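You operate a simulated robot arm through the tools that you are given. There is no shell and no other tool.

The job below is to be done with a simulated robot arm. You get a single attempt, and the scene is never put back.

Task
Take the paste tin and put it on the shelf under the table in booth c. Then count the black-banded pipes on the counter top, then put as many of the gauge blocks from the counter top on top of the grey spool there. Keep to this order.
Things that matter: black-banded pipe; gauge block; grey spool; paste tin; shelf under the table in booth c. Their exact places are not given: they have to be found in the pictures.

Only the result counts: the job must be done as asked and must still hold three seconds after the hand-in. Knocking over, shifting, dropping, spilling or breaking anything else fails it.

Robot
A 6-joint arm with a two-finger gripper on a trunk, on a base that drives. Base frame: it is fixed to the floor where the robot stands at the start and does not move with it; the origin is under the middle of the robot, x ahead of it, y to its left, z up. Readings come in mm, degrees, newtons and seconds.
Its first joint turns from -166.0 to 166.0 degrees. Places, roughly: black-banded pipe [1500, -6750, 1000]; gauge block [2000, -6750, 1000]; grey spool [2250, -6250, 1000]; paste tin [-2000, 1000, 1000]; shelf under the table in booth c [-2000, 1200, 300]. Payload 1.71 kg.
Tool frame: the origin (TCP) lies between the finger pads and is the grasp point; the fingertips stand 20 mm ahead of it; z points along the fingers, y is the line along which they close. The gripper opens to 96 mm. The gripper's body begins 113 mm behind the TCP.
Orientation is that of the tool frame in the base frame, as a unit quaternion [x, y, z, w]. With the fingers straight down and closing along the base's y, the tool's x points along the base's -x, its y along +y and its z along -z.

Tools
- The arm moves only by the tool jog_arm. Its argument "deltas" is a list of rows, each a list of 7 numbers: the shift along the base's x, y, z in m, then the turn, a rotation vector about the base's x, y, z in rad, then the gripper command, from -1 (shut) to 1 (fully open), values between in proportion. In form: [[dx, dy, dz, wx, wy, wz, jaw], ...]. A call has 1 to 20 rows; each row is the pose to reach, as a shift and turn from the pose commanded when the call began. Rows are played at 5 a second. More than 50 mm and 8.6 degrees between two rows, or a gripper value outside its range, and nothing of the call is played. Where a pose cannot be reached the arm comes as near as it can. A force on the tool above 40 N (or 10 N above the force at the start of the call, whichever is more), or a blocked arm, ends the call early, and 0.2 s more pass. The fingers move at their own pace (about 45 mm/s each) and stop on an object; they squeeze with about 33 N. The grip force told is the motor's: it shows also when the fingers shut on nothing. Time passes only in rows, and 0.2 s behind the last, so rows that repeat a pose let the fingers close. It gives the time, the measured TCP pose, the force on the tool (base axes), the opening and the grip force at its end, in the units of the frame above (readings bear some noise), with the torque about the TCP (base axes, N m) and any sound that the robot's microphone picked up, and new pictures: "pictures" is both (left out), scene, wrist or none.
- Cameras (640 x 400 px; columns grow to the right, rows downward): "scene" is now at [78.7, 194.3, 1589.5]; the picture's right is [-0.19, -0.98, 0.00], its down [-0.61, 0.11, -0.78] and it looks along [0.77, -0.15, -0.62] (base axes); focal length 249 px, centre (320, 200). "wrist" rides on the gripper at [66, 14, -145] in the tool frame; the picture's right is [-0.21, 0.98, 0.00], its down [-0.88, -0.18, -0.45] and it looks along [-0.44, -0.09, 0.90] (tool axes); focal length 275 px, centre (320, 200).
- raise_lower(by): slides the trunk up (or, below 0, down) by that many mm; the arm and the scene camera ride with it, the base frame stays. It gives what a move gives, with no picture.
- steer(legs): drives the robot by 1 to 6 legs, each [ahead, turn to the left] in mm and degrees, along the robot's own axes; the way and the turn of a leg run together, so that a leg with both is an arc; at most 1500 mm and 180 degrees a leg. The arm and the cameras ride along, it lands a little off, and it stops where it bumps. It gives what a move gives, and a new picture of the scene camera.
- pan_tilt(pan, tilt): turns the head with the scene camera to pan (to the left, within 143 degrees either way) and tilt (down, from -29 to 69), counted from straight ahead of the robot. It gives what a move gives, and a new picture of the scene camera.
- locate(camera, pixels): for up to 12 pixels [column, row] of the newest picture of that camera ("zoom" is the newest enlarged one), the place [x, y, z] in the base frame of the surface seen there, good to about 3 mm, but the place of the scene camera against the robot may be out by one fixed shift of up to 12 mm in any direction. No time passes.
- zoom(camera, box): a new picture of the part [left, top, right, bottom] of that camera's present view, enlarged. No time passes.
- hand_in(): hands the job in; it is judged then, once.

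Unless the task says otherwise, let go and move clear before handing in.

The tools are called after "Request:" as name(argument=value, ...) on one line, values as JSON. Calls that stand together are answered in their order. jog_arm: Moves the arm, as the interface text tells. Its arguments: {"type":"object","properties":{"deltas":{"type":"array"},"pictures":{"type":"string","enum":["both","scene","wrist","none"]}},"required":["deltas"]} The other tools are called the same way: raise_lower (by) slides the trunk up or down; steer (legs) drives the base; pan_tilt (pan, tilt) turns the head that bears the scene camera; locate (camera, pixels) gives the place of the surface under pixels of a picture; zoom (camera, box) takes an enlarged picture of a part of a camera's view; hand_in () hands the job in.

At the start:

```text
t: 0.0
tcp_pos: [569.4, -178.3, 1150.6]
orientation: [0.0, 1.0, 0.0, 0.0]
force: [-0.1, 0.1, 0.4]
wrist_torque: [0.0, 0.01, -0.01]
width: 96.0
gripper_force: 0.0
trunk travel left (down, up): [-175.0, 215.0]
robot x, y, heading: [0.9, 2.4, 0.0]
head pan, tilt: [-10.8, 37.5]
```

scene: 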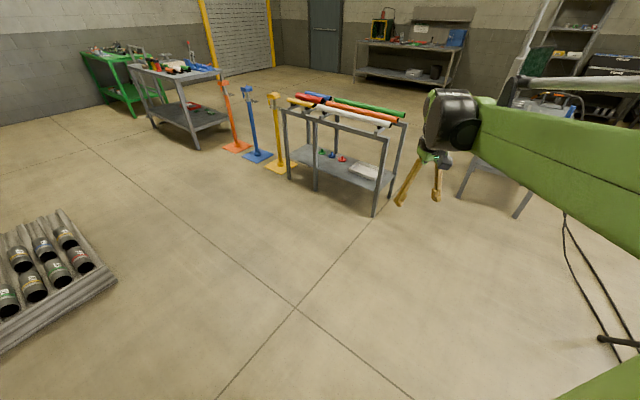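
wrist: 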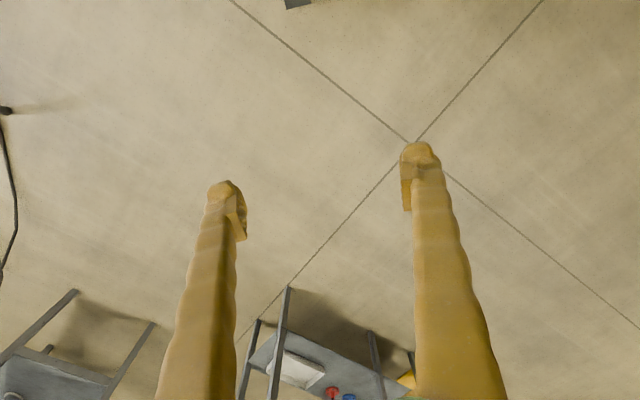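

The scene picture shows a workshop with benches ahead; the paste tin should be behind me to the left. I'll turn the head to look there first.

Request:
pan_tilt(pan=140, tilt=25)

Request:
pan_tilt(pan=70, tilt=25)

Request:
pan_tilt(pan=-70, tilt=25)

Request:
pan_tilt(pan=-140, tilt=25)

```text
t: 2.4
tcp_pos: [551.6, -178.7, 1158.2]
orientation: [0.0, 1.0, 0.0, 0.007]
force: [-0.2, -0.9, -0.2]
wrist_torque: [0.0, -0.02, -0.03]
width: 95.9
gripper_force: 0.1
trunk travel left (down, up): [-175.0, 215.0]
robot x, y, heading: [1.7, 5.1, 0.1]
head pan, tilt: [140.0, 25.0]
```

scene: 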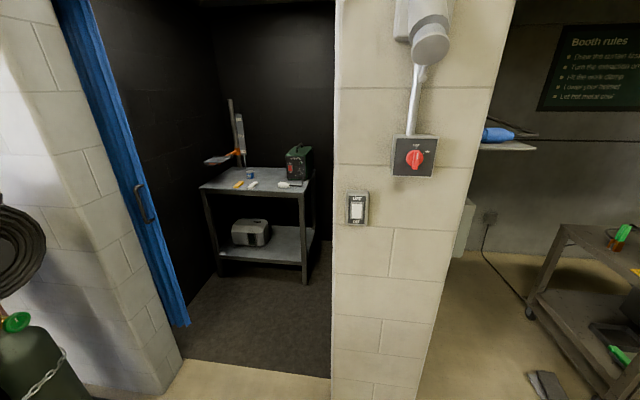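

```text
t: 3.8
tcp_pos: [552.2, -177.7, 1157.7]
orientation: [0.0, 1.0, 0.001, 0.008]
force: [0.2, -0.5, -0.1]
wrist_torque: [0.04, -0.01, -0.02]
width: 96.0
gripper_force: 0.0
trunk travel left (down, up): [-175.0, 215.0]
robot x, y, heading: [4.2, 3.4, -0.2]
head pan, tilt: [70.0, 25.0]
```

scene: 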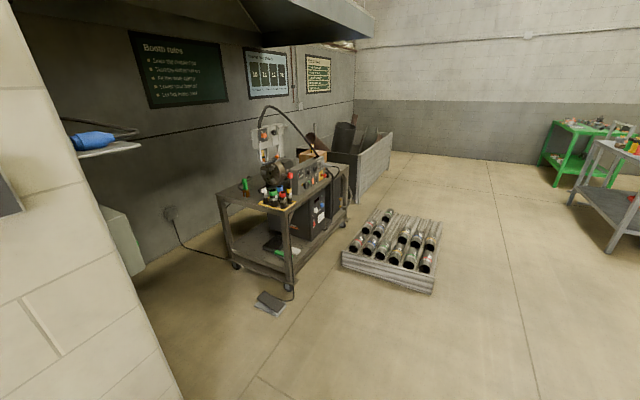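

```text
t: 6.0
tcp_pos: [553.2, -177.5, 1157.2]
orientation: [0.0, 1.0, 0.0, 0.006]
force: [0.2, 0.1, 0.3]
wrist_torque: [0.01, 0.0, 0.0]
width: 96.0
gripper_force: 0.1
trunk travel left (down, up): [-175.0, 215.0]
robot x, y, heading: [-1.7, 0.7, 0.0]
head pan, tilt: [-70.0, 25.0]
```

scene: 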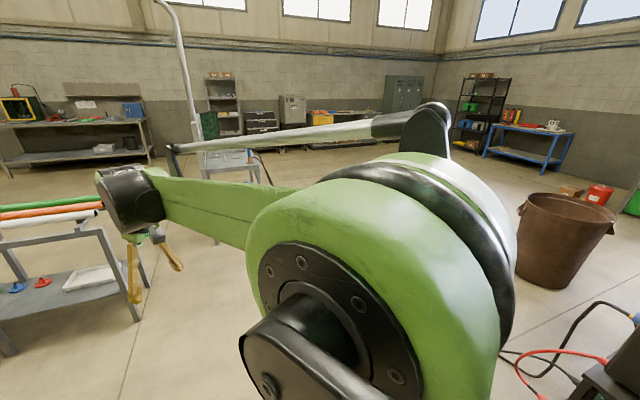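

```text
t: 7.4
tcp_pos: [553.0, -177.9, 1157.1]
orientation: [-0.001, 1.0, 0.0, 0.008]
force: [-0.7, 0.3, -0.5]
wrist_torque: [0.02, -0.01, -0.02]
width: 96.2
gripper_force: 0.1
trunk travel left (down, up): [-175.0, 215.0]
robot x, y, heading: [0.5, 2.9, -0.1]
head pan, tilt: [-140.0, 25.0]
```

scene: 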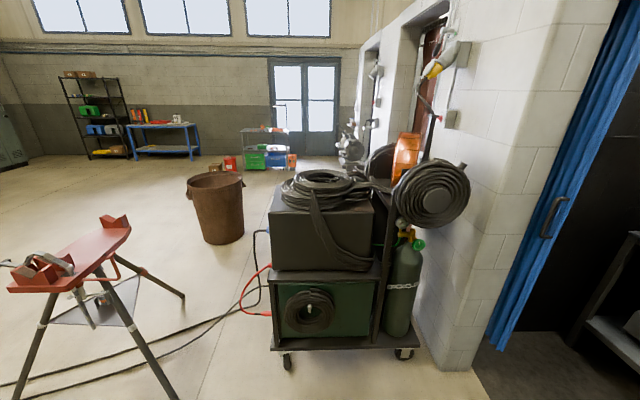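

At pan 140 I saw a booth with a table and shelf (pixels about [255,180] top, [265,240] shelf). I'll look there again and measure.

Request:
pan_tilt(pan=143, tilt=30)

```text
t: 11.3
tcp_pos: [553.0, -179.6, 1157.8]
orientation: [0.0, 1.0, 0.001, 0.007]
force: [0.2, -0.5, 0.1]
wrist_torque: [0.01, -0.02, -0.03]
width: 96.1
gripper_force: 0.0
trunk travel left (down, up): [-175.0, 215.0]
robot x, y, heading: [-0.9, 0.7, -0.2]
head pan, tilt: [143.0, 30.0]
```

scene: 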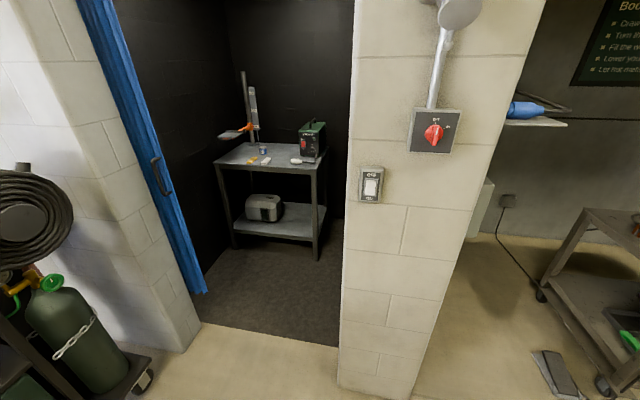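

Request:
zoom(camera="scene", box=[190, 60, 350, 270])

Request:
locate(camera="scene", pixels=[[216, 162], [318, 166], [240, 145], [264, 150], [200, 325], [340, 347], [205, 292], [265, 210], [235, 230], [318, 250], [300, 150], [345, 240]])

```text
1.90 times, centred on (270, 165) of scene
```

zoom: 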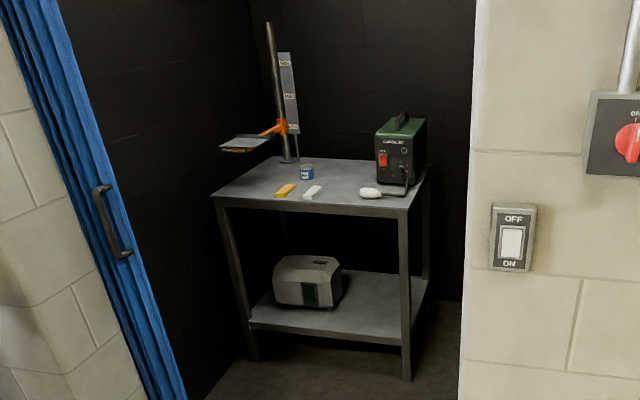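

```text
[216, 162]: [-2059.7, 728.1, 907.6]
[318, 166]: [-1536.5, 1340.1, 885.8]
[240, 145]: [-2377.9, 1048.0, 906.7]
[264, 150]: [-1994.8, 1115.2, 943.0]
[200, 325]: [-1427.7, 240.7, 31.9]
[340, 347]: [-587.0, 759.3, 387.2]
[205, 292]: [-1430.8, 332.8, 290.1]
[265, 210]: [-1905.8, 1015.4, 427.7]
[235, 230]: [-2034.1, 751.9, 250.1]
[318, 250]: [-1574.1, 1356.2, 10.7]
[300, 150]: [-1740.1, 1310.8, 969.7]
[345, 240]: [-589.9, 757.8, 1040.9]
```

The booth table carries a blue-and-white tin at zoom pixel (307,172). I'll measure the tin, shelf and the booth opening in more detail.

Request:
locate(camera="zoom", pixels=[[307, 176], [307, 165], [213, 194], [407, 211], [428, 166], [250, 322], [405, 338], [425, 285], [370, 310], [270, 300], [330, 300], [290, 150]])

Request:
locate(camera="scene", pixels=[[182, 350], [350, 100], [410, 380], [400, 300], [440, 120], [160, 175], [190, 260], [90, 345], [130, 380], [320, 300], [230, 300], [150, 280]])

Request:
zoom(camera="scene", box=[230, 120, 310, 170])

```text
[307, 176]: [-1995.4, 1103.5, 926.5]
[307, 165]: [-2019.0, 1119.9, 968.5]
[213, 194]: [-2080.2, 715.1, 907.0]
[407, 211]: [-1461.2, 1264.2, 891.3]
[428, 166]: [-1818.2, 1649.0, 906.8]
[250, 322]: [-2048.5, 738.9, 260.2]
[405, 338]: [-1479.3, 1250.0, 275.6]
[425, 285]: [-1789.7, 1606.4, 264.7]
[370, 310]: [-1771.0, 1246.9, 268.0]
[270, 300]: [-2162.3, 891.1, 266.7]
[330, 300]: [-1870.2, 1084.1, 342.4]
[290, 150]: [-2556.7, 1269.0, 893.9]
```

```text
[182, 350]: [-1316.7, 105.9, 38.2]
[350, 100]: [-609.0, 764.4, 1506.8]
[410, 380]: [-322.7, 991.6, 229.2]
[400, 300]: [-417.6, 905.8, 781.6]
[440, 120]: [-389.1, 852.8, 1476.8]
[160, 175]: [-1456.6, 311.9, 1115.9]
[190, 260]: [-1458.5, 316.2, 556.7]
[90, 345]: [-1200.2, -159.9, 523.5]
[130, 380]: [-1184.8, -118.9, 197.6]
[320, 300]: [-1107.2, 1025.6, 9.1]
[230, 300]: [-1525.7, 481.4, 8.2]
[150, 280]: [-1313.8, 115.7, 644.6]
```

```text
8.00 times, centred on (270, 145) of scene
```

zoom: 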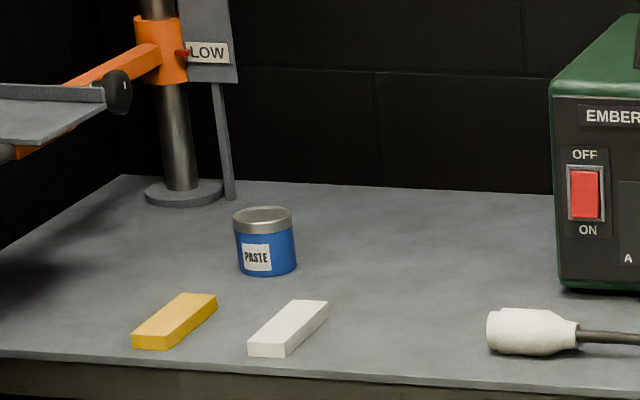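

Tin sits at about (-2005,1110), table front runs at about 42° and the opening axis is about 132°. I'll enter the opening by a gentle S-path, first turning and driving towards its middle.

Request:
pan_tilt(pan=0, tilt=35)

Request:
steer(legs=[[0, 160], [650, 0]])

```text
t: 13.6
tcp_pos: [551.9, -179.9, 1158.1]
orientation: [0.0, 1.0, 0.0, 0.008]
force: [0.2, 0.4, 1.5]
wrist_torque: [0.03, 0.01, -0.01]
width: 95.8
gripper_force: 0.0
trunk travel left (down, up): [-175.0, 215.0]
robot x, y, heading: [-1.4, 4.8, 0.3]
head pan, tilt: [0.0, 35.0]
```

scene: 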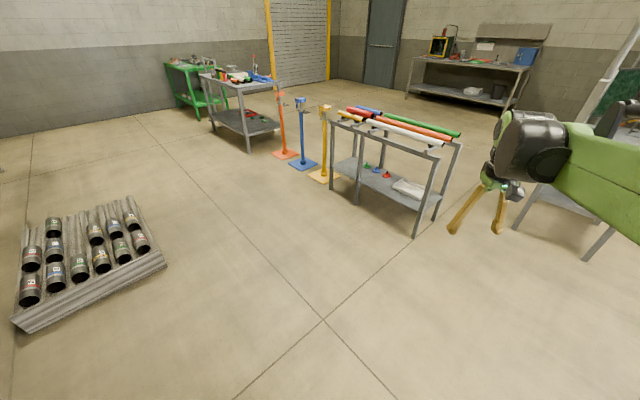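

```text
t: 28.6
tcp_pos: [-1060.5, 600.7, 1157.7]
orientation: [0.983, -0.182, -0.007, -0.001]
force: [-0.6, -0.9, -0.2]
wrist_torque: [-0.03, -0.01, 0.02]
width: 96.2
gripper_force: 0.0
trunk travel left (down, up): [-175.0, 215.0]
robot x, y, heading: [-612.4, 228.5, 159.3]
head pan, tilt: [0.0, 35.0]
```

scene: 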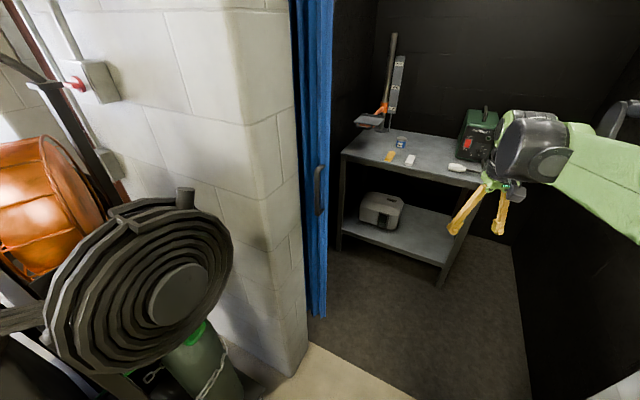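

I'm at (-612, 228) heading 159°, and the opening lies ahead right, clear of the curtain edge at pixel (315,300). I'll arc right into it.

Request:
steer(legs=[[500, -27.3]])

```text
t: 32.4
tcp_pos: [-1224.5, 1035.0, 1165.0]
orientation: [0.91, -0.415, -0.013, -0.006]
force: [0.6, 0.2, 0.4]
wrist_torque: [0.01, -0.03, 0.02]
width: 96.0
gripper_force: 0.0
trunk travel left (down, up): [-175.0, 215.0]
robot x, y, heading: [-1011.4, 510.7, 131.6]
head pan, tilt: [0.0, 35.0]
```

scene: 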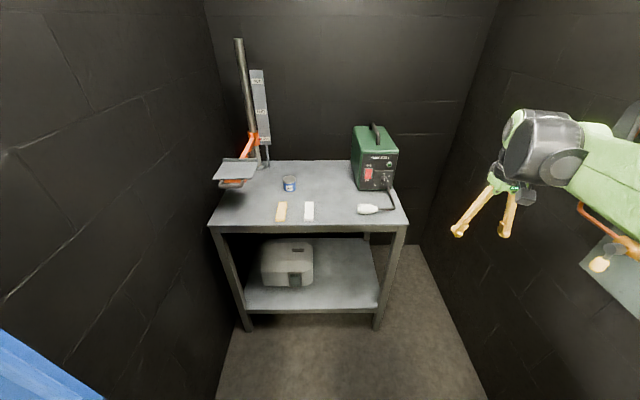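

Now in the booth mouth; table straight ahead with the tin at pixel (289,183), and something with an orange pipe and plate at (605,265) on the right. I'll measure these.

Request:
locate(camera="scene", pixels=[[289, 180], [289, 187], [605, 265], [595, 230], [630, 290], [210, 228], [405, 225], [235, 172], [376, 129], [280, 212], [309, 211], [370, 210]])

Request:
zoom(camera="scene", box=[200, 120, 420, 260])

Request:
zoom(camera="scene", box=[440, 100, 640, 320])

```text
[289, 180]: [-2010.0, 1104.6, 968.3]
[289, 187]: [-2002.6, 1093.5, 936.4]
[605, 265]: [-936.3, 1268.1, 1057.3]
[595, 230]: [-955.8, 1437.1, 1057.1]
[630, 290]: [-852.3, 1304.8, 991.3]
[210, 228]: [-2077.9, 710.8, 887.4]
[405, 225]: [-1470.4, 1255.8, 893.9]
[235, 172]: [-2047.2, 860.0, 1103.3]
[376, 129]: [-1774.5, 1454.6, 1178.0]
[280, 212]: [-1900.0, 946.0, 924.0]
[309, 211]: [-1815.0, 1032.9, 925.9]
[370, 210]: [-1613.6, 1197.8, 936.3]
```

```text
2.86 times, centred on (310, 190) of scene
```

zoom: 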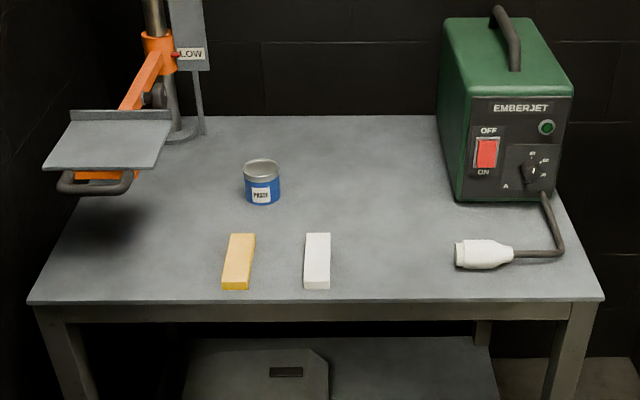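

```text
1.82 times, centred on (540, 210) of scene
```

zoom: 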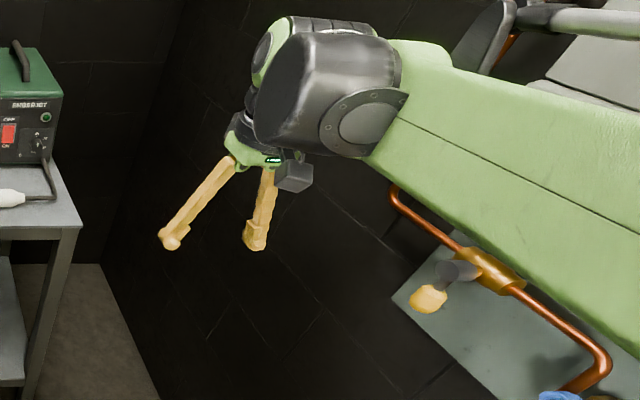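

The table's front edge is about 860 mm ahead; the tin is about 1105 ahead and 350 to the left. I'll drive 300 mm straight ahead to bring it in reach.

Request:
steer(legs=[[300, 0]])

Request:
pan_tilt(pan=10, tilt=45)

```text
t: 34.9
tcp_pos: [-1406.8, 1246.7, 1173.5]
orientation: [0.909, -0.417, -0.02, -0.009]
force: [0.7, 0.2, 0.3]
wrist_torque: [0.13, 0.06, 0.0]
width: 96.0
gripper_force: 0.1
trunk travel left (down, up): [-175.0, 215.0]
robot x, y, heading: [-1206.0, 736.5, 131.2]
head pan, tilt: [0.0, 35.0]
```

scene: 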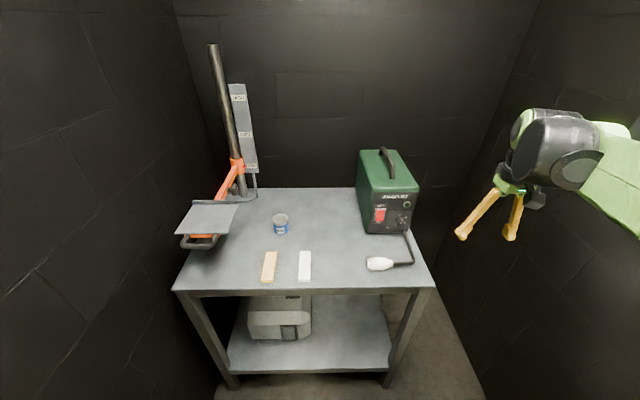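

```text
t: 35.7
tcp_pos: [-1396.4, 1234.0, 1179.1]
orientation: [0.909, -0.417, -0.026, -0.013]
force: [0.0, -1.0, -0.4]
wrist_torque: [0.1, 0.04, 0.01]
width: 96.2
gripper_force: 0.1
trunk travel left (down, up): [-175.0, 215.0]
robot x, y, heading: [-1211.1, 735.1, 131.1]
head pan, tilt: [10.0, 45.0]
```

scene: 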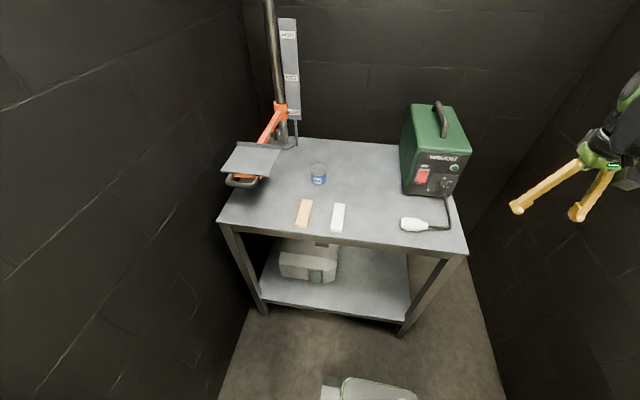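

The tin sits at pixel (318,173), with the stand's plate to its left at (255,160). I'll measure them and swing the gripper, still high, to a look-out spot in front of the tin.

Request:
locate(camera="scene", pixels=[[318, 168], [318, 181], [282, 152], [266, 176], [285, 118], [437, 105], [304, 213], [337, 217], [346, 300], [385, 275], [345, 265], [375, 312]])

Request:
jog_arm(deltas=[[-0.04, -0.016, 0, 0, 0, 0.035, 1], [-0.08, -0.032, 0, 0, 0, 0.07, 1], [-0.12, -0.048, 0, 0, 0, 0.105, 1], [-0.16, -0.064, 0, 0, 0, 0.14, 1], [-0.2, -0.08, 0, 0, 0, 0.175, 1], [-0.24, -0.096, 0, 0, 0, 0.21, 1], [-0.28, -0.112, 0, 0, 0, 0.245, 1], [-0.32, -0.128, 0, 0, 0, 0.28, 1], [-0.36, -0.144, 0, 0, 0, 0.315, 1], [-0.4, -0.16, 0, 0, 0, 0.35, 1], [-0.44, -0.176, 0, 0, 0, 0.385, 1], [-0.47, -0.19, 0, 0, 0, 0.42, 1], [-0.47, -0.19, 0, 0, 0, 0.42, 1]])

```text
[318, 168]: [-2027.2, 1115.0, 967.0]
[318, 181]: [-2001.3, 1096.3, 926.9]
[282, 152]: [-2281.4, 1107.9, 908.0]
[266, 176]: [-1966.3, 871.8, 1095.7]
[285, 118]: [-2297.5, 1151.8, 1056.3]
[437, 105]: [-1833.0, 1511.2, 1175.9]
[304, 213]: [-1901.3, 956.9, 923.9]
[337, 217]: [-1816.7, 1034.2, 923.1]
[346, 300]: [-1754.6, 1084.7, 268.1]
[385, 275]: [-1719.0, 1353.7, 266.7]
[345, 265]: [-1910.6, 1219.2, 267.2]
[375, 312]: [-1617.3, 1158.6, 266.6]
```

```text
t: 38.5
tcp_pos: [-1868.7, 1046.0, 1177.6]
orientation: [0.976, -0.218, -0.027, -0.007]
force: [-0.3, 0.4, -1.0]
wrist_torque: [0.01, -0.02, -0.02]
width: 95.8
gripper_force: 0.0
trunk travel left (down, up): [-175.0, 215.0]
robot x, y, heading: [-1207.3, 737.0, 131.0]
head pan, tilt: [10.0, 45.0]
```

scene: 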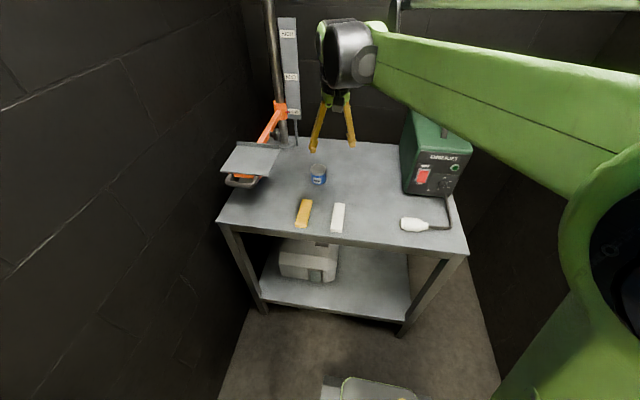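
wrist: 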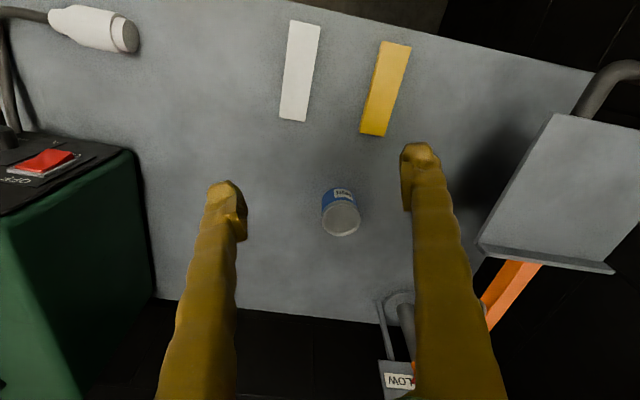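

The wrist view shows the tin at pixel (341,210), between the open fingers. I'll measure it through the wrist camera.

Request:
locate(camera="wrist", pixels=[[341, 217], [342, 234], [325, 212], [358, 212], [340, 203], [340, 195], [340, 260], [480, 250], [555, 115], [370, 130], [292, 118], [260, 200]])

Request:
zoom(camera="wrist", box=[280, 160, 400, 260])

```text
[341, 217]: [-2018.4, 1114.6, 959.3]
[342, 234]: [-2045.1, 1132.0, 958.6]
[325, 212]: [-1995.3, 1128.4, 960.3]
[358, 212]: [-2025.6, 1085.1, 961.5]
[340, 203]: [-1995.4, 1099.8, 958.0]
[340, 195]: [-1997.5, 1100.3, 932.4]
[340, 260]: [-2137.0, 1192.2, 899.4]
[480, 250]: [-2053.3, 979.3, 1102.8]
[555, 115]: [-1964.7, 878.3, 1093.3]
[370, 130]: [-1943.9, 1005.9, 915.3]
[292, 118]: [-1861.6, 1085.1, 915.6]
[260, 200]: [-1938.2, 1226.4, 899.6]
```

```text
4.00 times, centred on (340, 210) of wrist
```

zoom: 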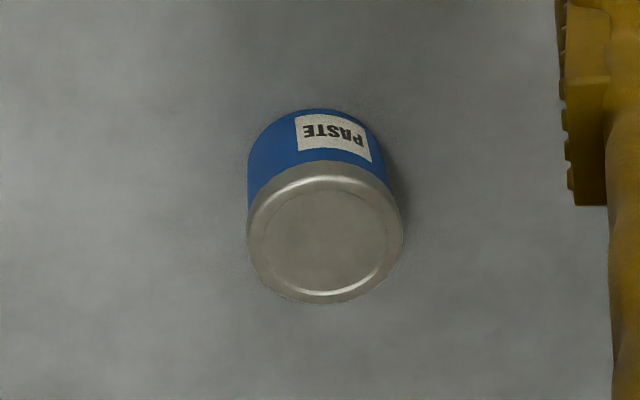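

The tin's centre is about (-2019,1115), top z 960, table z 899. I'll tilt the tool forward to about 45° while moving above the tin, then look again.

Request:
jog_arm(deltas=[[-0.021, 0.01, -0.016, 0.044, 0.094, 0, 1], [-0.043, 0.02, -0.033, 0.089, 0.189, 0, 1], [-0.064, 0.03, -0.05, 0.133, 0.283, 0, 1], [-0.086, 0.039, -0.067, 0.178, 0.377, 0, 1], [-0.107, 0.049, -0.083, 0.222, 0.472, 0, 1], [-0.129, 0.059, -0.1, 0.266, 0.566, 0, 1], [-0.15, 0.069, -0.118, 0.311, 0.66, 0, 1], [-0.15, 0.069, -0.118, 0.311, 0.66, 0, 1]])

```text
t: 40.3
tcp_pos: [-2019.8, 1114.4, 1063.5]
orientation: [0.901, -0.203, -0.374, -0.084]
force: [-0.1, 0.5, -0.8]
wrist_torque: [-0.01, -0.03, -0.04]
width: 95.9
gripper_force: 0.1
trunk travel left (down, up): [-175.0, 215.0]
robot x, y, heading: [-1208.7, 736.9, 131.2]
head pan, tilt: [10.0, 45.0]
```

scene: 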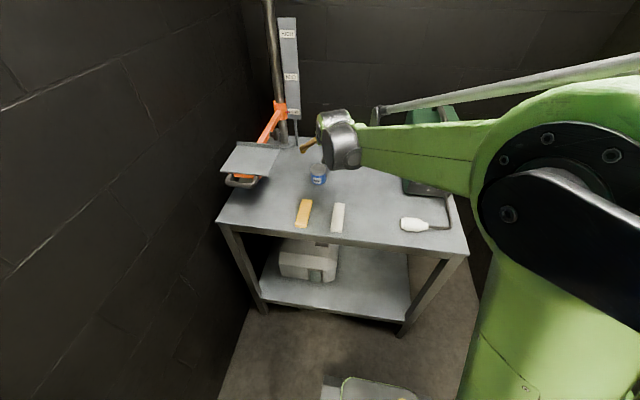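
wrist: 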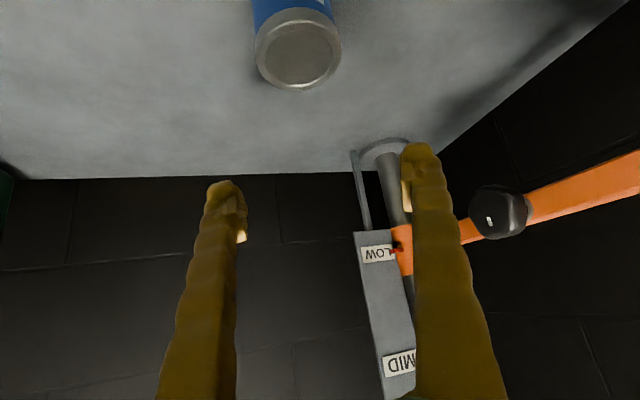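

The tool is at 45° above the tin, whose lid shows at wrist pixel (298,48). I'll measure the lid's centre for the final descent.

Request:
locate(camera="wrist", pixels=[[298, 48], [258, 50], [340, 48], [298, 12], [298, 88], [298, 110]])

```text
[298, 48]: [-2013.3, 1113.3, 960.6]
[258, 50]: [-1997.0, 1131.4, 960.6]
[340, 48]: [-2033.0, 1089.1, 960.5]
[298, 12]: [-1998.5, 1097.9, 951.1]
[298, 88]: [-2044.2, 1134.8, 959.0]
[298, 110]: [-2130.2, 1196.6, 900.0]
```

The lid centre is at about (-2017,1113,960), under the TCP. I'll descend straight and close on the tin's middle.

Request:
jog_arm(deltas=[[0.001, 0, -0.034, 0, 0, 0, 1], [0.002, -0.001, -0.068, 0, 0, 0, 1], [0.003, -0.001, -0.102, 0, 0, 0, 1], [0.003, -0.001, -0.12, 0, 0, 0, 1], [0.003, -0.001, -0.134, 0, 0, 0, 1], [0.003, -0.001, -0.134, 0, 0, 0, 1]])

```text
t: 41.7
tcp_pos: [-2014.6, 1114.7, 928.0]
orientation: [0.901, -0.202, -0.374, -0.084]
force: [0.1, 0.3, -0.1]
wrist_torque: [0.0, -0.02, 0.0]
width: 95.8
gripper_force: 0.1
trunk travel left (down, up): [-175.0, 215.0]
robot x, y, heading: [-1210.1, 737.9, 131.1]
head pan, tilt: [10.0, 45.0]
```

scene: 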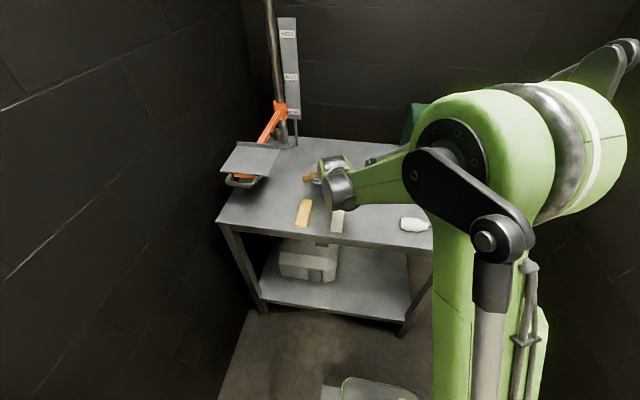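
wrist: 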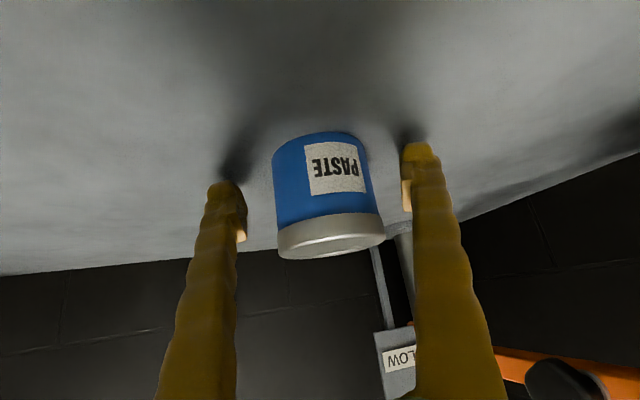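

The tin stands between the fingers, roughly centred. I'll close.

Request:
jog_arm(deltas=[[0, 0, 0, 0, 0, 0, 0.3], [0, 0, 0, 0, 0, 0, -1], [0, 0, 0, 0, 0, 0, -1], [0, 0, 0, 0, 0, 0, -1], [0, 0, 0, 0, 0, 0, -1], [0, 0, 0, 0, 0, 0, -1], [0, 0, 0, 0, 0, 0, -1]], pictures="wrist")

```text
t: 43.3
tcp_pos: [-2014.8, 1113.9, 928.2]
orientation: [0.901, -0.202, -0.374, -0.084]
force: [-1.4, -0.4, 0.6]
wrist_torque: [0.03, 0.0, -0.01]
width: 60.6
gripper_force: 32.9
trunk travel left (down, up): [-175.0, 215.0]
robot x, y, heading: [-1210.3, 733.5, 131.3]
head pan, tilt: [10.0, 45.0]
```

wrist: 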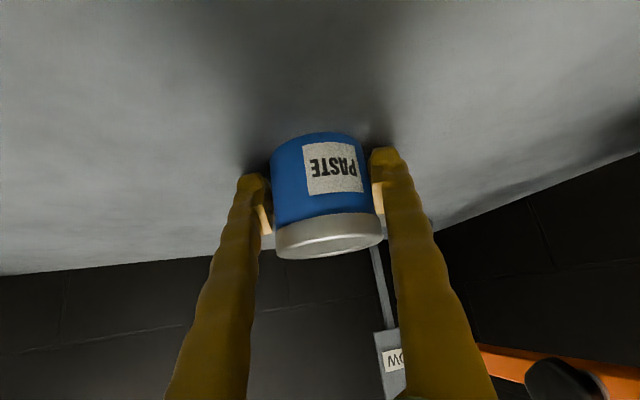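

The tin is held (60.6 mm, 33 N). I'll lift it and bring it back towards me, turning the tool to face the table squarely.

Request:
jog_arm(deltas=[[0, 0, 0.035, 0, 0, 0, -1], [0, 0, 0.07, 0, 0, 0, -1], [0, 0, 0.105, 0, 0, 0, -1], [0, 0, 0.14, 0, 0, 0, -1], [0.035, 0, 0.14, 0, 0, -0.037, -1], [0.07, -0.001, 0.14, 0, 0, -0.075, -1], [0.105, -0.001, 0.14, 0, 0, -0.112, -1], [0.14, -0.001, 0.14, 0, 0, -0.149, -1], [0.175, -0.002, 0.14, 0, 0, -0.186, -1], [0.21, -0.002, 0.14, 0, 0, -0.224, -1], [0.245, -0.003, 0.14, 0, 0, -0.261, -1], [0.28, -0.003, 0.14, 0, 0, -0.298, -1], [0.315, -0.003, 0.14, 0, 0, -0.335, -1], [0.35, -0.004, 0.14, 0, 0, -0.373, -1], [0.383, -0.004, 0.14, 0, 0, -0.41, -1], [0.383, -0.004, 0.14, 0, 0, -0.41, -1]])

```text
t: 46.7
tcp_pos: [-1630.0, 1109.9, 1066.8]
orientation: [0.841, -0.381, -0.35, -0.158]
force: [0.8, -0.7, -1.4]
wrist_torque: [-0.02, 0.0, 0.0]
width: 60.6
gripper_force: 32.5
trunk travel left (down, up): [-175.0, 215.0]
robot x, y, heading: [-1208.7, 734.4, 131.4]
head pan, tilt: [10.0, 45.0]
```

scene: 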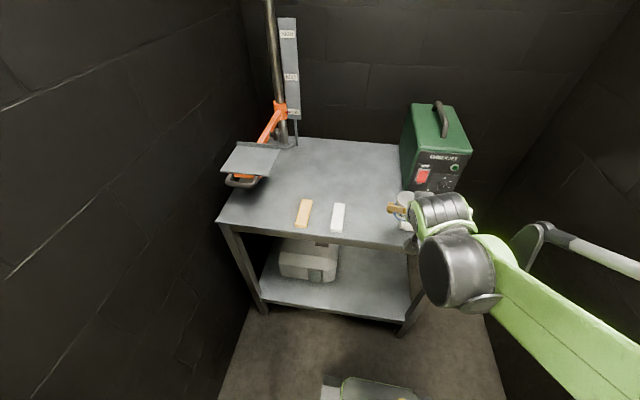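
wrist: 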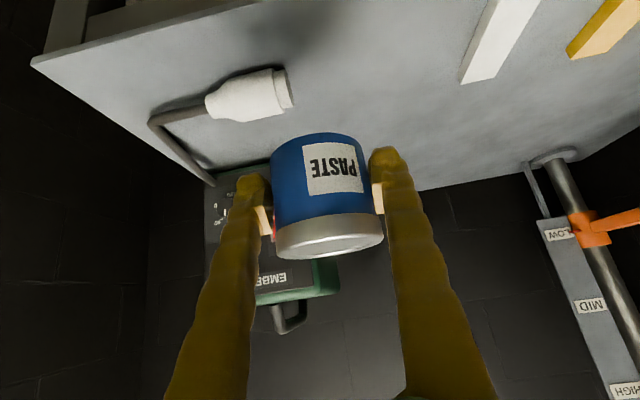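

The tin is held upright in front of the table. I'll back off 170 mm and lower the trunk to reach the shelf.

Request:
steer(legs=[[-170, 0]])

Request:
raise_lower(by=-175)

Request:
pan_tilt(pan=0, tilt=45)

```text
t: 48.4
tcp_pos: [-1523.2, 988.3, 1063.2]
orientation: [0.841, -0.383, -0.347, -0.158]
force: [-1.0, 1.0, -2.4]
wrist_torque: [-0.08, -0.09, 0.02]
width: 60.6
gripper_force: 32.8
trunk travel left (down, up): [-175.0, 215.0]
robot x, y, heading: [-1097.9, 609.6, 131.0]
head pan, tilt: [10.0, 45.0]
```

scene: 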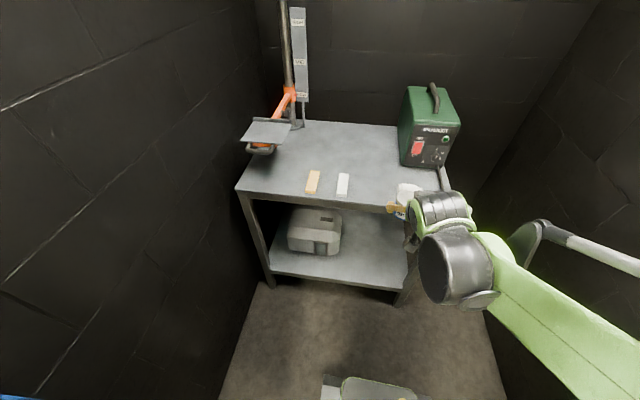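

```text
t: 50.4
tcp_pos: [-1513.4, 976.6, 896.6]
orientation: [0.839, -0.381, -0.353, -0.161]
force: [1.8, -1.8, -1.3]
wrist_torque: [0.11, 0.07, -0.02]
width: 60.5
gripper_force: 32.9
trunk travel left (down, up): [0.0, 390.0]
robot x, y, heading: [-1098.8, 609.3, 130.8]
head pan, tilt: [10.0, 45.0]
```

```text
t: 51.1
tcp_pos: [-1510.2, 973.0, 898.3]
orientation: [0.838, -0.38, -0.356, -0.161]
force: [1.0, -1.2, -1.8]
wrist_torque: [0.01, 0.02, -0.01]
width: 60.9
gripper_force: 33.0
trunk travel left (down, up): [0.0, 390.0]
robot x, y, heading: [-1092.7, 608.0, 130.9]
head pan, tilt: [0.0, 45.0]
```

scene: 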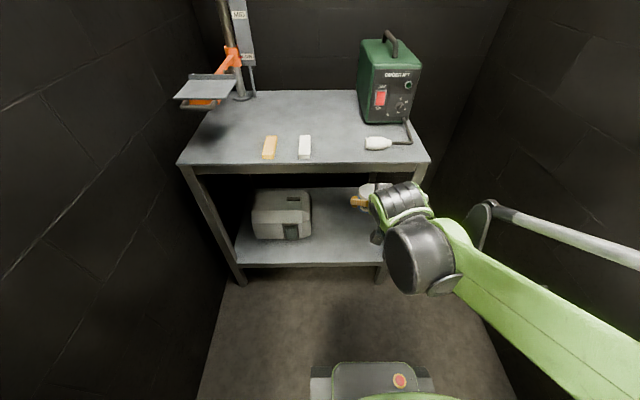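

The shelf's free spot is to the right of the grey case. I'll measure the shelf front edge, case and table edge from this view.

Request:
locate(camera="scene", pixels=[[240, 263], [310, 263], [375, 262], [330, 230], [311, 215], [311, 236], [345, 205], [330, 250], [180, 164], [426, 164], [350, 245], [365, 230]])

```text
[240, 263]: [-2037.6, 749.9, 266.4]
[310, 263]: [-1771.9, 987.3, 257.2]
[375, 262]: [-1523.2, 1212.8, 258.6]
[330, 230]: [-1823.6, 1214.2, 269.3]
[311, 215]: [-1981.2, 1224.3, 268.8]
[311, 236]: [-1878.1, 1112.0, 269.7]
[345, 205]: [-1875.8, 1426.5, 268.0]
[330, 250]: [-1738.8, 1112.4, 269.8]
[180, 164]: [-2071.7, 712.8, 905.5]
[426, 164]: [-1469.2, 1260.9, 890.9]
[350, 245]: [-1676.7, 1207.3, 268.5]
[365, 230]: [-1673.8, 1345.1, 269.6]
```

Shelf surface is about z 262–269 with a free spot at about (-1700,1180). I'll check where my own base front is, then lower the arm in front of the table.

Request:
locate(camera="scene", pixels=[[370, 366], [320, 380], [430, 385], [400, 381]])

Request:
jog_arm(deltas=[[-0.008, 0.009, -0.04, 0, 0, 0, -1], [-0.016, 0.018, -0.08, 0, 0, 0, -1], [-0.024, 0.027, -0.12, 0, 0, 0, -1], [-0.032, 0.037, -0.16, 0, 0, 0, -1], [-0.041, 0.048, -0.2, 0, 0, 0, -1], [-0.041, 0.048, -0.24, 0, 0, 0, -1], [-0.041, 0.048, -0.28, 0, 0, 0, -1]])

```text
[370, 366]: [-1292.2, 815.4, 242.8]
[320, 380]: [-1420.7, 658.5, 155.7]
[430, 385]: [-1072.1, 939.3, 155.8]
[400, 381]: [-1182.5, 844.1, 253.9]
```

```text
t: 52.7
tcp_pos: [-1563.9, 1032.7, 655.5]
orientation: [0.84, -0.382, -0.352, -0.16]
force: [0.0, -0.8, -2.2]
wrist_torque: [-0.04, -0.03, 0.0]
width: 60.6
gripper_force: 32.9
out of reach, approached as far as the arm can: row 6, 7
trunk travel left (down, up): [0.0, 390.0]
robot x, y, heading: [-1098.6, 609.6, 131.1]
head pan, tilt: [0.0, 45.0]
```

scene: 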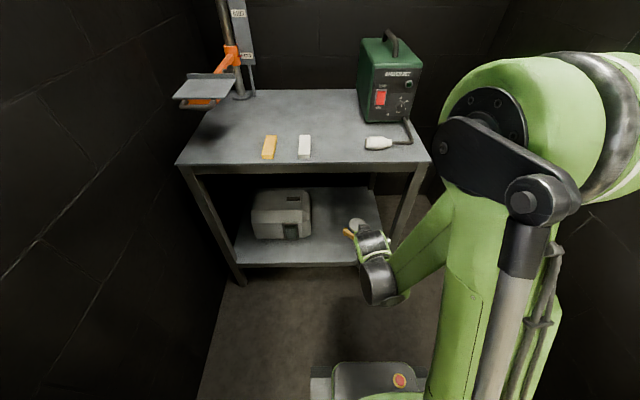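
wrist: 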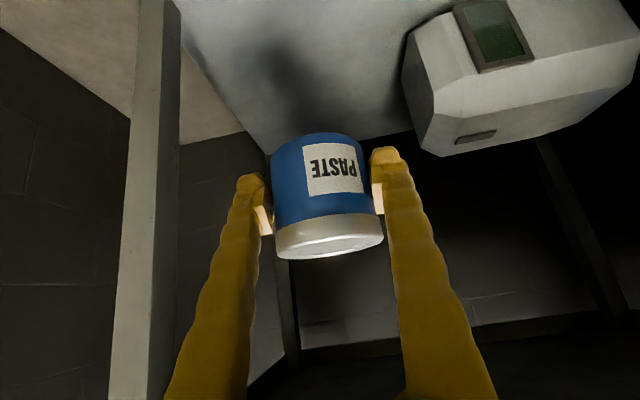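

The arm hit its reach limit at z 655 this close in, because the elbow is folded tightly. I'll measure the elbow and wrist joints in the picture to understand the geometry.

Request:
locate(camera="scene", pixels=[[490, 115], [440, 145], [525, 200], [470, 300], [450, 390], [378, 280], [400, 265], [440, 220], [372, 240], [560, 60], [355, 225], [345, 232]])

Request:
pan_tilt(pan=-40, tilt=45)

```text
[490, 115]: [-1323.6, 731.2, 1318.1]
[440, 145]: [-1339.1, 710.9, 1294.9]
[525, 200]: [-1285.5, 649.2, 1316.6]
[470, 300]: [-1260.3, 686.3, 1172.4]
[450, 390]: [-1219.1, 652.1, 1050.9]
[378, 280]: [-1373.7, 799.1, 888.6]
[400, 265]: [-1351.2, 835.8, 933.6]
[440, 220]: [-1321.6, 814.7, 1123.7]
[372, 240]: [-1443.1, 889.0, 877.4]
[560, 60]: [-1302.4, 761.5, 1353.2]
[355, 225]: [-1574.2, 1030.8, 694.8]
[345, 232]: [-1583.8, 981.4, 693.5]
```

```text
t: 53.8
tcp_pos: [-1564.3, 1033.5, 656.7]
orientation: [0.839, -0.382, -0.352, -0.161]
force: [0.4, 0.8, -1.9]
wrist_torque: [-0.01, -0.02, 0.01]
width: 60.7
gripper_force: 32.7
trunk travel left (down, up): [0.0, 390.0]
robot x, y, heading: [-1095.9, 606.4, 130.8]
head pan, tilt: [-40.0, 45.0]
```

scene: 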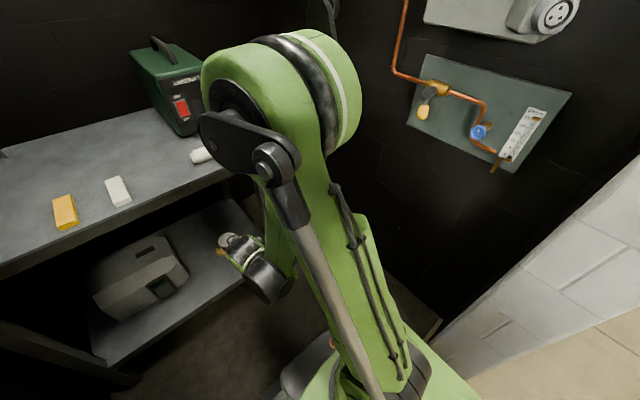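

The elbow sits at about 270 mm ahead, z 1290, and the fold limits close-in reach; going farther out while descending should work. I'll move forward and down under the table top, to the right of the case.

Request:
pan_tilt(pan=-5, tilt=45)

Request:
jog_arm(deltas=[[-0.015, 0.016, -0.015, 0, 0, 0, -1], [-0.029, 0.032, -0.045, 0, 0, 0, -1], [-0.044, 0.047, -0.08, 0, 0, 0, -1], [-0.058, 0.063, -0.12, 0, 0, 0, -1], [-0.058, 0.063, -0.12, 0, 0, 0, -1]])

```text
t: 54.8
tcp_pos: [-1565.2, 1033.4, 657.3]
orientation: [0.84, -0.382, -0.352, -0.16]
force: [-0.9, -0.2, -1.8]
wrist_torque: [-0.01, 0.0, -0.04]
width: 60.6
gripper_force: 33.3
trunk travel left (down, up): [0.0, 390.0]
robot x, y, heading: [-1097.8, 608.6, 131.2]
head pan, tilt: [-5.0, 45.0]
```

scene: 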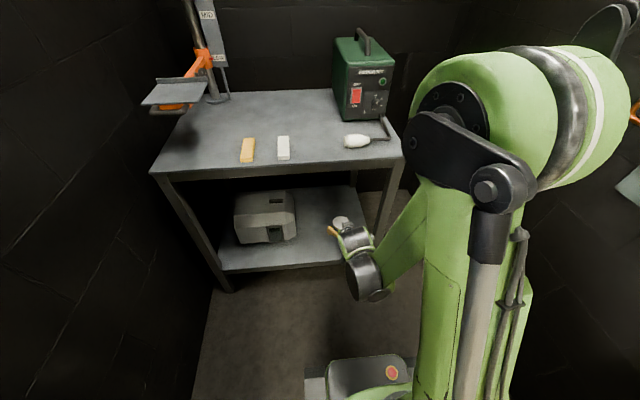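

```text
t: 56.0
tcp_pos: [-1649.5, 1122.5, 573.4]
orientation: [0.84, -0.381, -0.352, -0.16]
force: [0.1, 0.2, -1.5]
wrist_torque: [-0.04, -0.03, -0.01]
width: 60.5
gripper_force: 33.1
out of reach, approached as far as the arm can: row 1, 2, 3, 4, 5
trunk travel left (down, up): [0.0, 390.0]
robot x, y, heading: [-1098.1, 610.0, 130.9]
head pan, tilt: [-5.0, 45.0]
```

scene: 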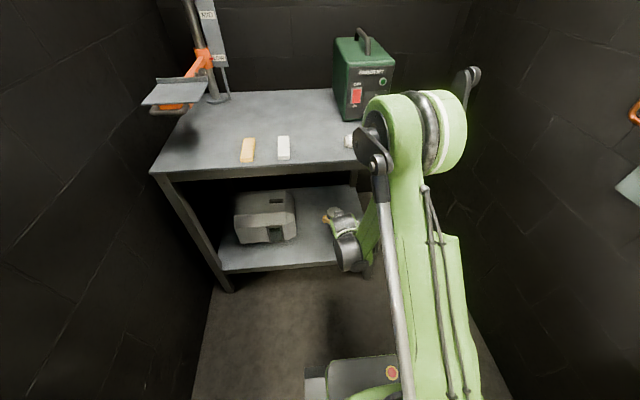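
wrist: 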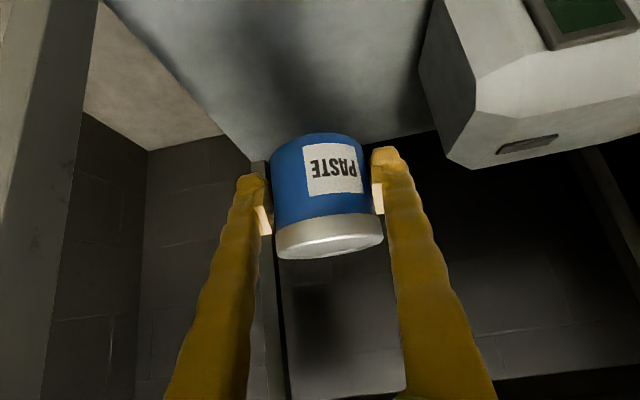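

The arm slid outward along its limit to (-1650,1122,573). I'll measure the joints again to learn which joint limits it.

Request:
locate(camera="scene", pixels=[[370, 130], [385, 165], [430, 140], [425, 260], [440, 350], [460, 395], [347, 255], [372, 245], [385, 380], [350, 225]])

Request:
zoom(camera="scene", box=[290, 60, 500, 400])

```text
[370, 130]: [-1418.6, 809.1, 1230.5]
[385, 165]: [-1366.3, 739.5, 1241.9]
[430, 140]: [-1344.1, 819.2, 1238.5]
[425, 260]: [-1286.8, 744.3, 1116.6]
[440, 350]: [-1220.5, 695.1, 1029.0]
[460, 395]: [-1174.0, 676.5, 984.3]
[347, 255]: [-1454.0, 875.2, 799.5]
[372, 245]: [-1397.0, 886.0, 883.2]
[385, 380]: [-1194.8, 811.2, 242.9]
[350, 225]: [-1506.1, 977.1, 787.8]
```

```text
1.18 times, centred on (395, 230) of scene
```

zoom: 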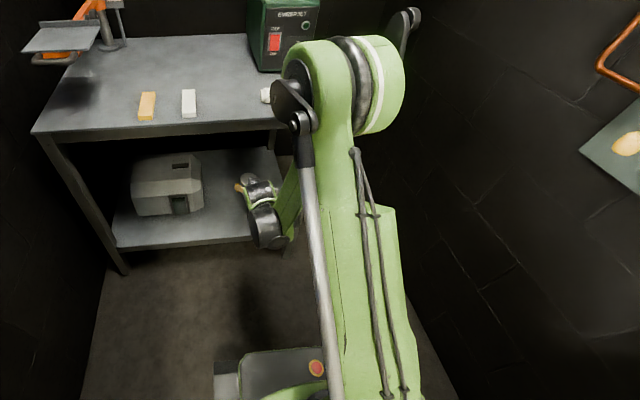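

The forearm is at its steepest allowed angle (about -79°), so the shelf spot must be farther out from the robot's axis. I'll back off 150 mm, which pulls the tin straight out from under the table edge.

Request:
steer(legs=[[-150, 0]])

```text
t: 57.6
tcp_pos: [-1553.7, 1009.1, 572.5]
orientation: [0.84, -0.379, -0.354, -0.16]
force: [-0.6, -1.1, -2.1]
wrist_torque: [0.0, 0.0, 0.01]
width: 60.9
gripper_force: 33.3
trunk travel left (down, up): [0.0, 390.0]
robot x, y, heading: [-996.8, 496.7, 131.1]
head pan, tilt: [-5.0, 45.0]
```

scene: 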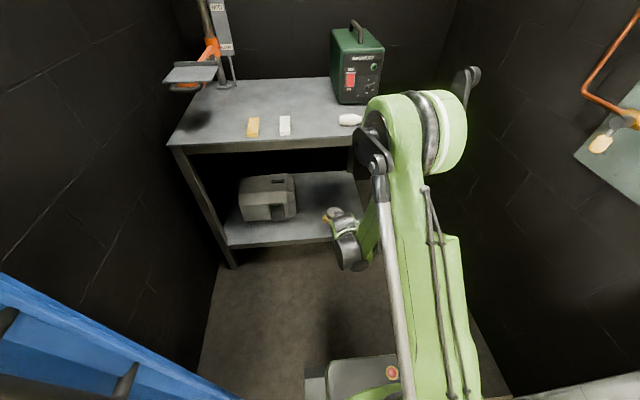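

Backed off; the tin is now clear in front of the table. I'll move forward and down in stages towards the shelf.

Request:
jog_arm(deltas=[[-0.025, 0.029, -0.02, 0, 0, 0, -1], [-0.05, 0.058, -0.05, 0, 0, 0, -1], [-0.07, 0.08, -0.085, 0, 0, 0, -1], [-0.084, 0.097, -0.122, 0, 0, 0, -1], [-0.084, 0.097, -0.122, 0, 0, 0, -1]])

```text
t: 58.8
tcp_pos: [-1634.8, 1101.4, 463.2]
orientation: [0.837, -0.379, -0.359, -0.163]
force: [0.3, 0.9, -1.6]
wrist_torque: [-0.01, -0.03, 0.01]
width: 60.6
gripper_force: 33.2
trunk travel left (down, up): [0.0, 390.0]
robot x, y, heading: [-1002.5, 498.7, 131.0]
head pan, tilt: [-5.0, 45.0]
```

scene: 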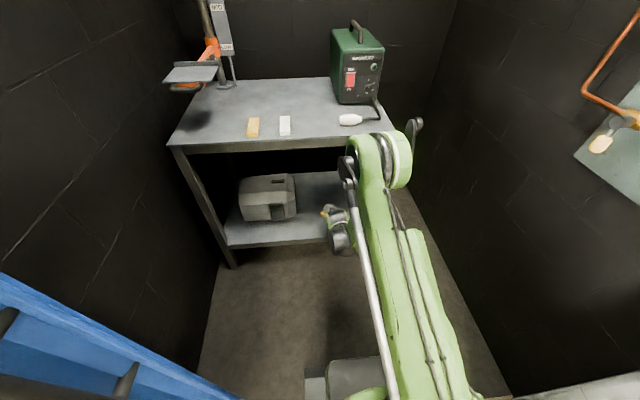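
wrist: 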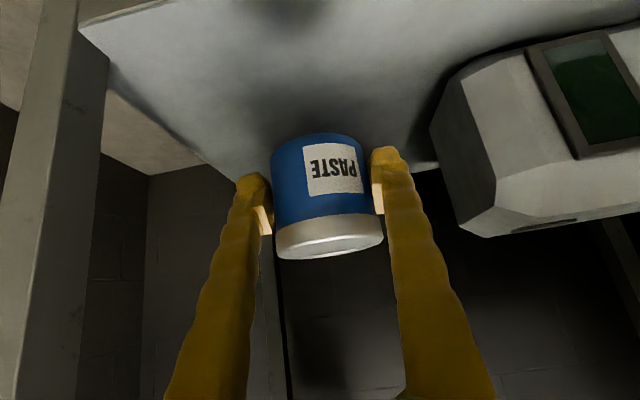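

Reached (-1635,1101,463), no limits. I'll measure the shelf surface with the wrist camera, pixels around (300,60), for an exact height.

Request:
locate(camera="wrist", pixels=[[250, 40], [380, 40], [320, 100], [230, 100], [400, 100], [85, 30], [215, 165], [440, 130], [465, 215], [180, 0]])

```text
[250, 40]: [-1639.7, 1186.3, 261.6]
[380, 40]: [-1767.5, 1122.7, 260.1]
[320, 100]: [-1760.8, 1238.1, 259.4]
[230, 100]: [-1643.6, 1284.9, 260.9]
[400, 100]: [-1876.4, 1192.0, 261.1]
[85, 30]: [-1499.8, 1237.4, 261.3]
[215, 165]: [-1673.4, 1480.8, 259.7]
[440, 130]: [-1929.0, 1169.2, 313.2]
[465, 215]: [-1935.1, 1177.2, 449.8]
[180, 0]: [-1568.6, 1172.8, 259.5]
```

Shelf surface is z 260.5. I'll move 100 mm inside the front edge, descend to just above, correcting the slight tilt.

Request:
jog_arm(deltas=[[-0.018, 0.021, -0.015, -0.006, -0.005, 0, -1], [-0.035, 0.042, -0.03, -0.011, -0.01, 0, -1], [-0.053, 0.063, -0.045, -0.017, -0.015, 0, -1], [-0.07, 0.084, -0.06, -0.017, -0.015, 0, -1], [-0.07, 0.084, -0.095, -0.017, -0.015, 0, -1], [-0.07, 0.084, -0.13, -0.017, -0.015, 0, -1], [-0.07, 0.084, -0.15, -0.017, -0.015, 0, -1], [-0.07, 0.084, -0.15, -0.017, -0.015, 0, -1]])

```text
t: 60.6
tcp_pos: [-1701.4, 1184.6, 313.0]
orientation: [0.842, -0.38, -0.35, -0.157]
force: [-1.1, 0.3, -1.9]
wrist_torque: [-0.04, -0.04, 0.01]
width: 60.7
gripper_force: 33.3
trunk travel left (down, up): [0.0, 390.0]
robot x, y, heading: [-999.7, 498.2, 131.1]
head pan, tilt: [-5.0, 45.0]
```

scene: 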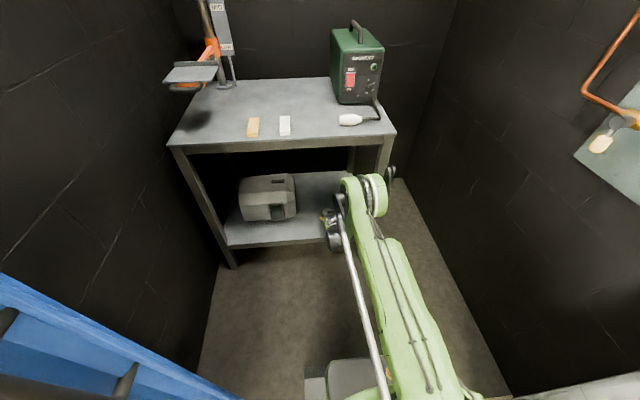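
wrist: 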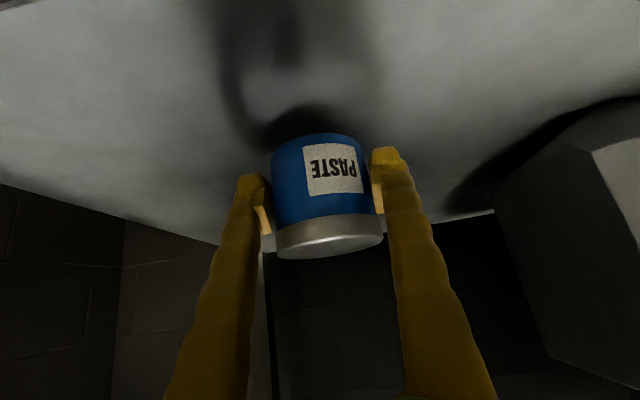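

The tin hovers about 24 mm above the shelf. I'll lower it slowly to contact.

Request:
jog_arm(deltas=[[0, 0, -0.008, 0, 0, 0, -1], [0, 0, -0.014, 0, 0, 0, -1], [0, 0, -0.018, 0, 0, 0, -1], [0, 0, -0.021, 0, 0, 0, -1], [0, 0, -0.023, 0, 0, 0, -1], [0, 0, -0.023, 0, 0, 0, -1]], pictures="wrist")

```text
t: 62.0
tcp_pos: [-1701.9, 1182.6, 290.1]
orientation: [0.842, -0.38, -0.349, -0.157]
force: [-0.4, 0.7, -2.6]
wrist_torque: [-0.01, -0.01, 0.02]
width: 60.6
gripper_force: 33.1
trunk travel left (down, up): [0.0, 390.0]
robot x, y, heading: [-998.8, 497.8, 131.3]
head pan, tilt: [-5.0, 45.0]
```

wrist: 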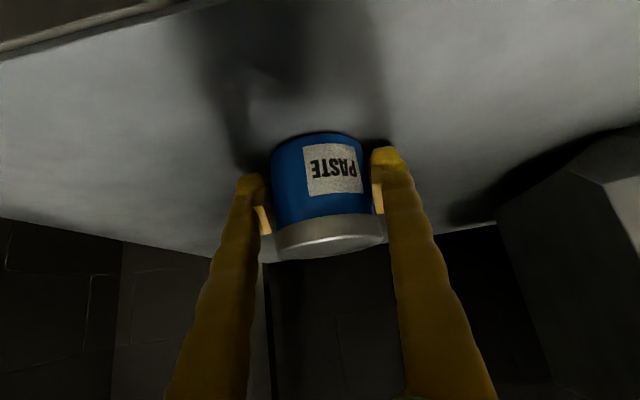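

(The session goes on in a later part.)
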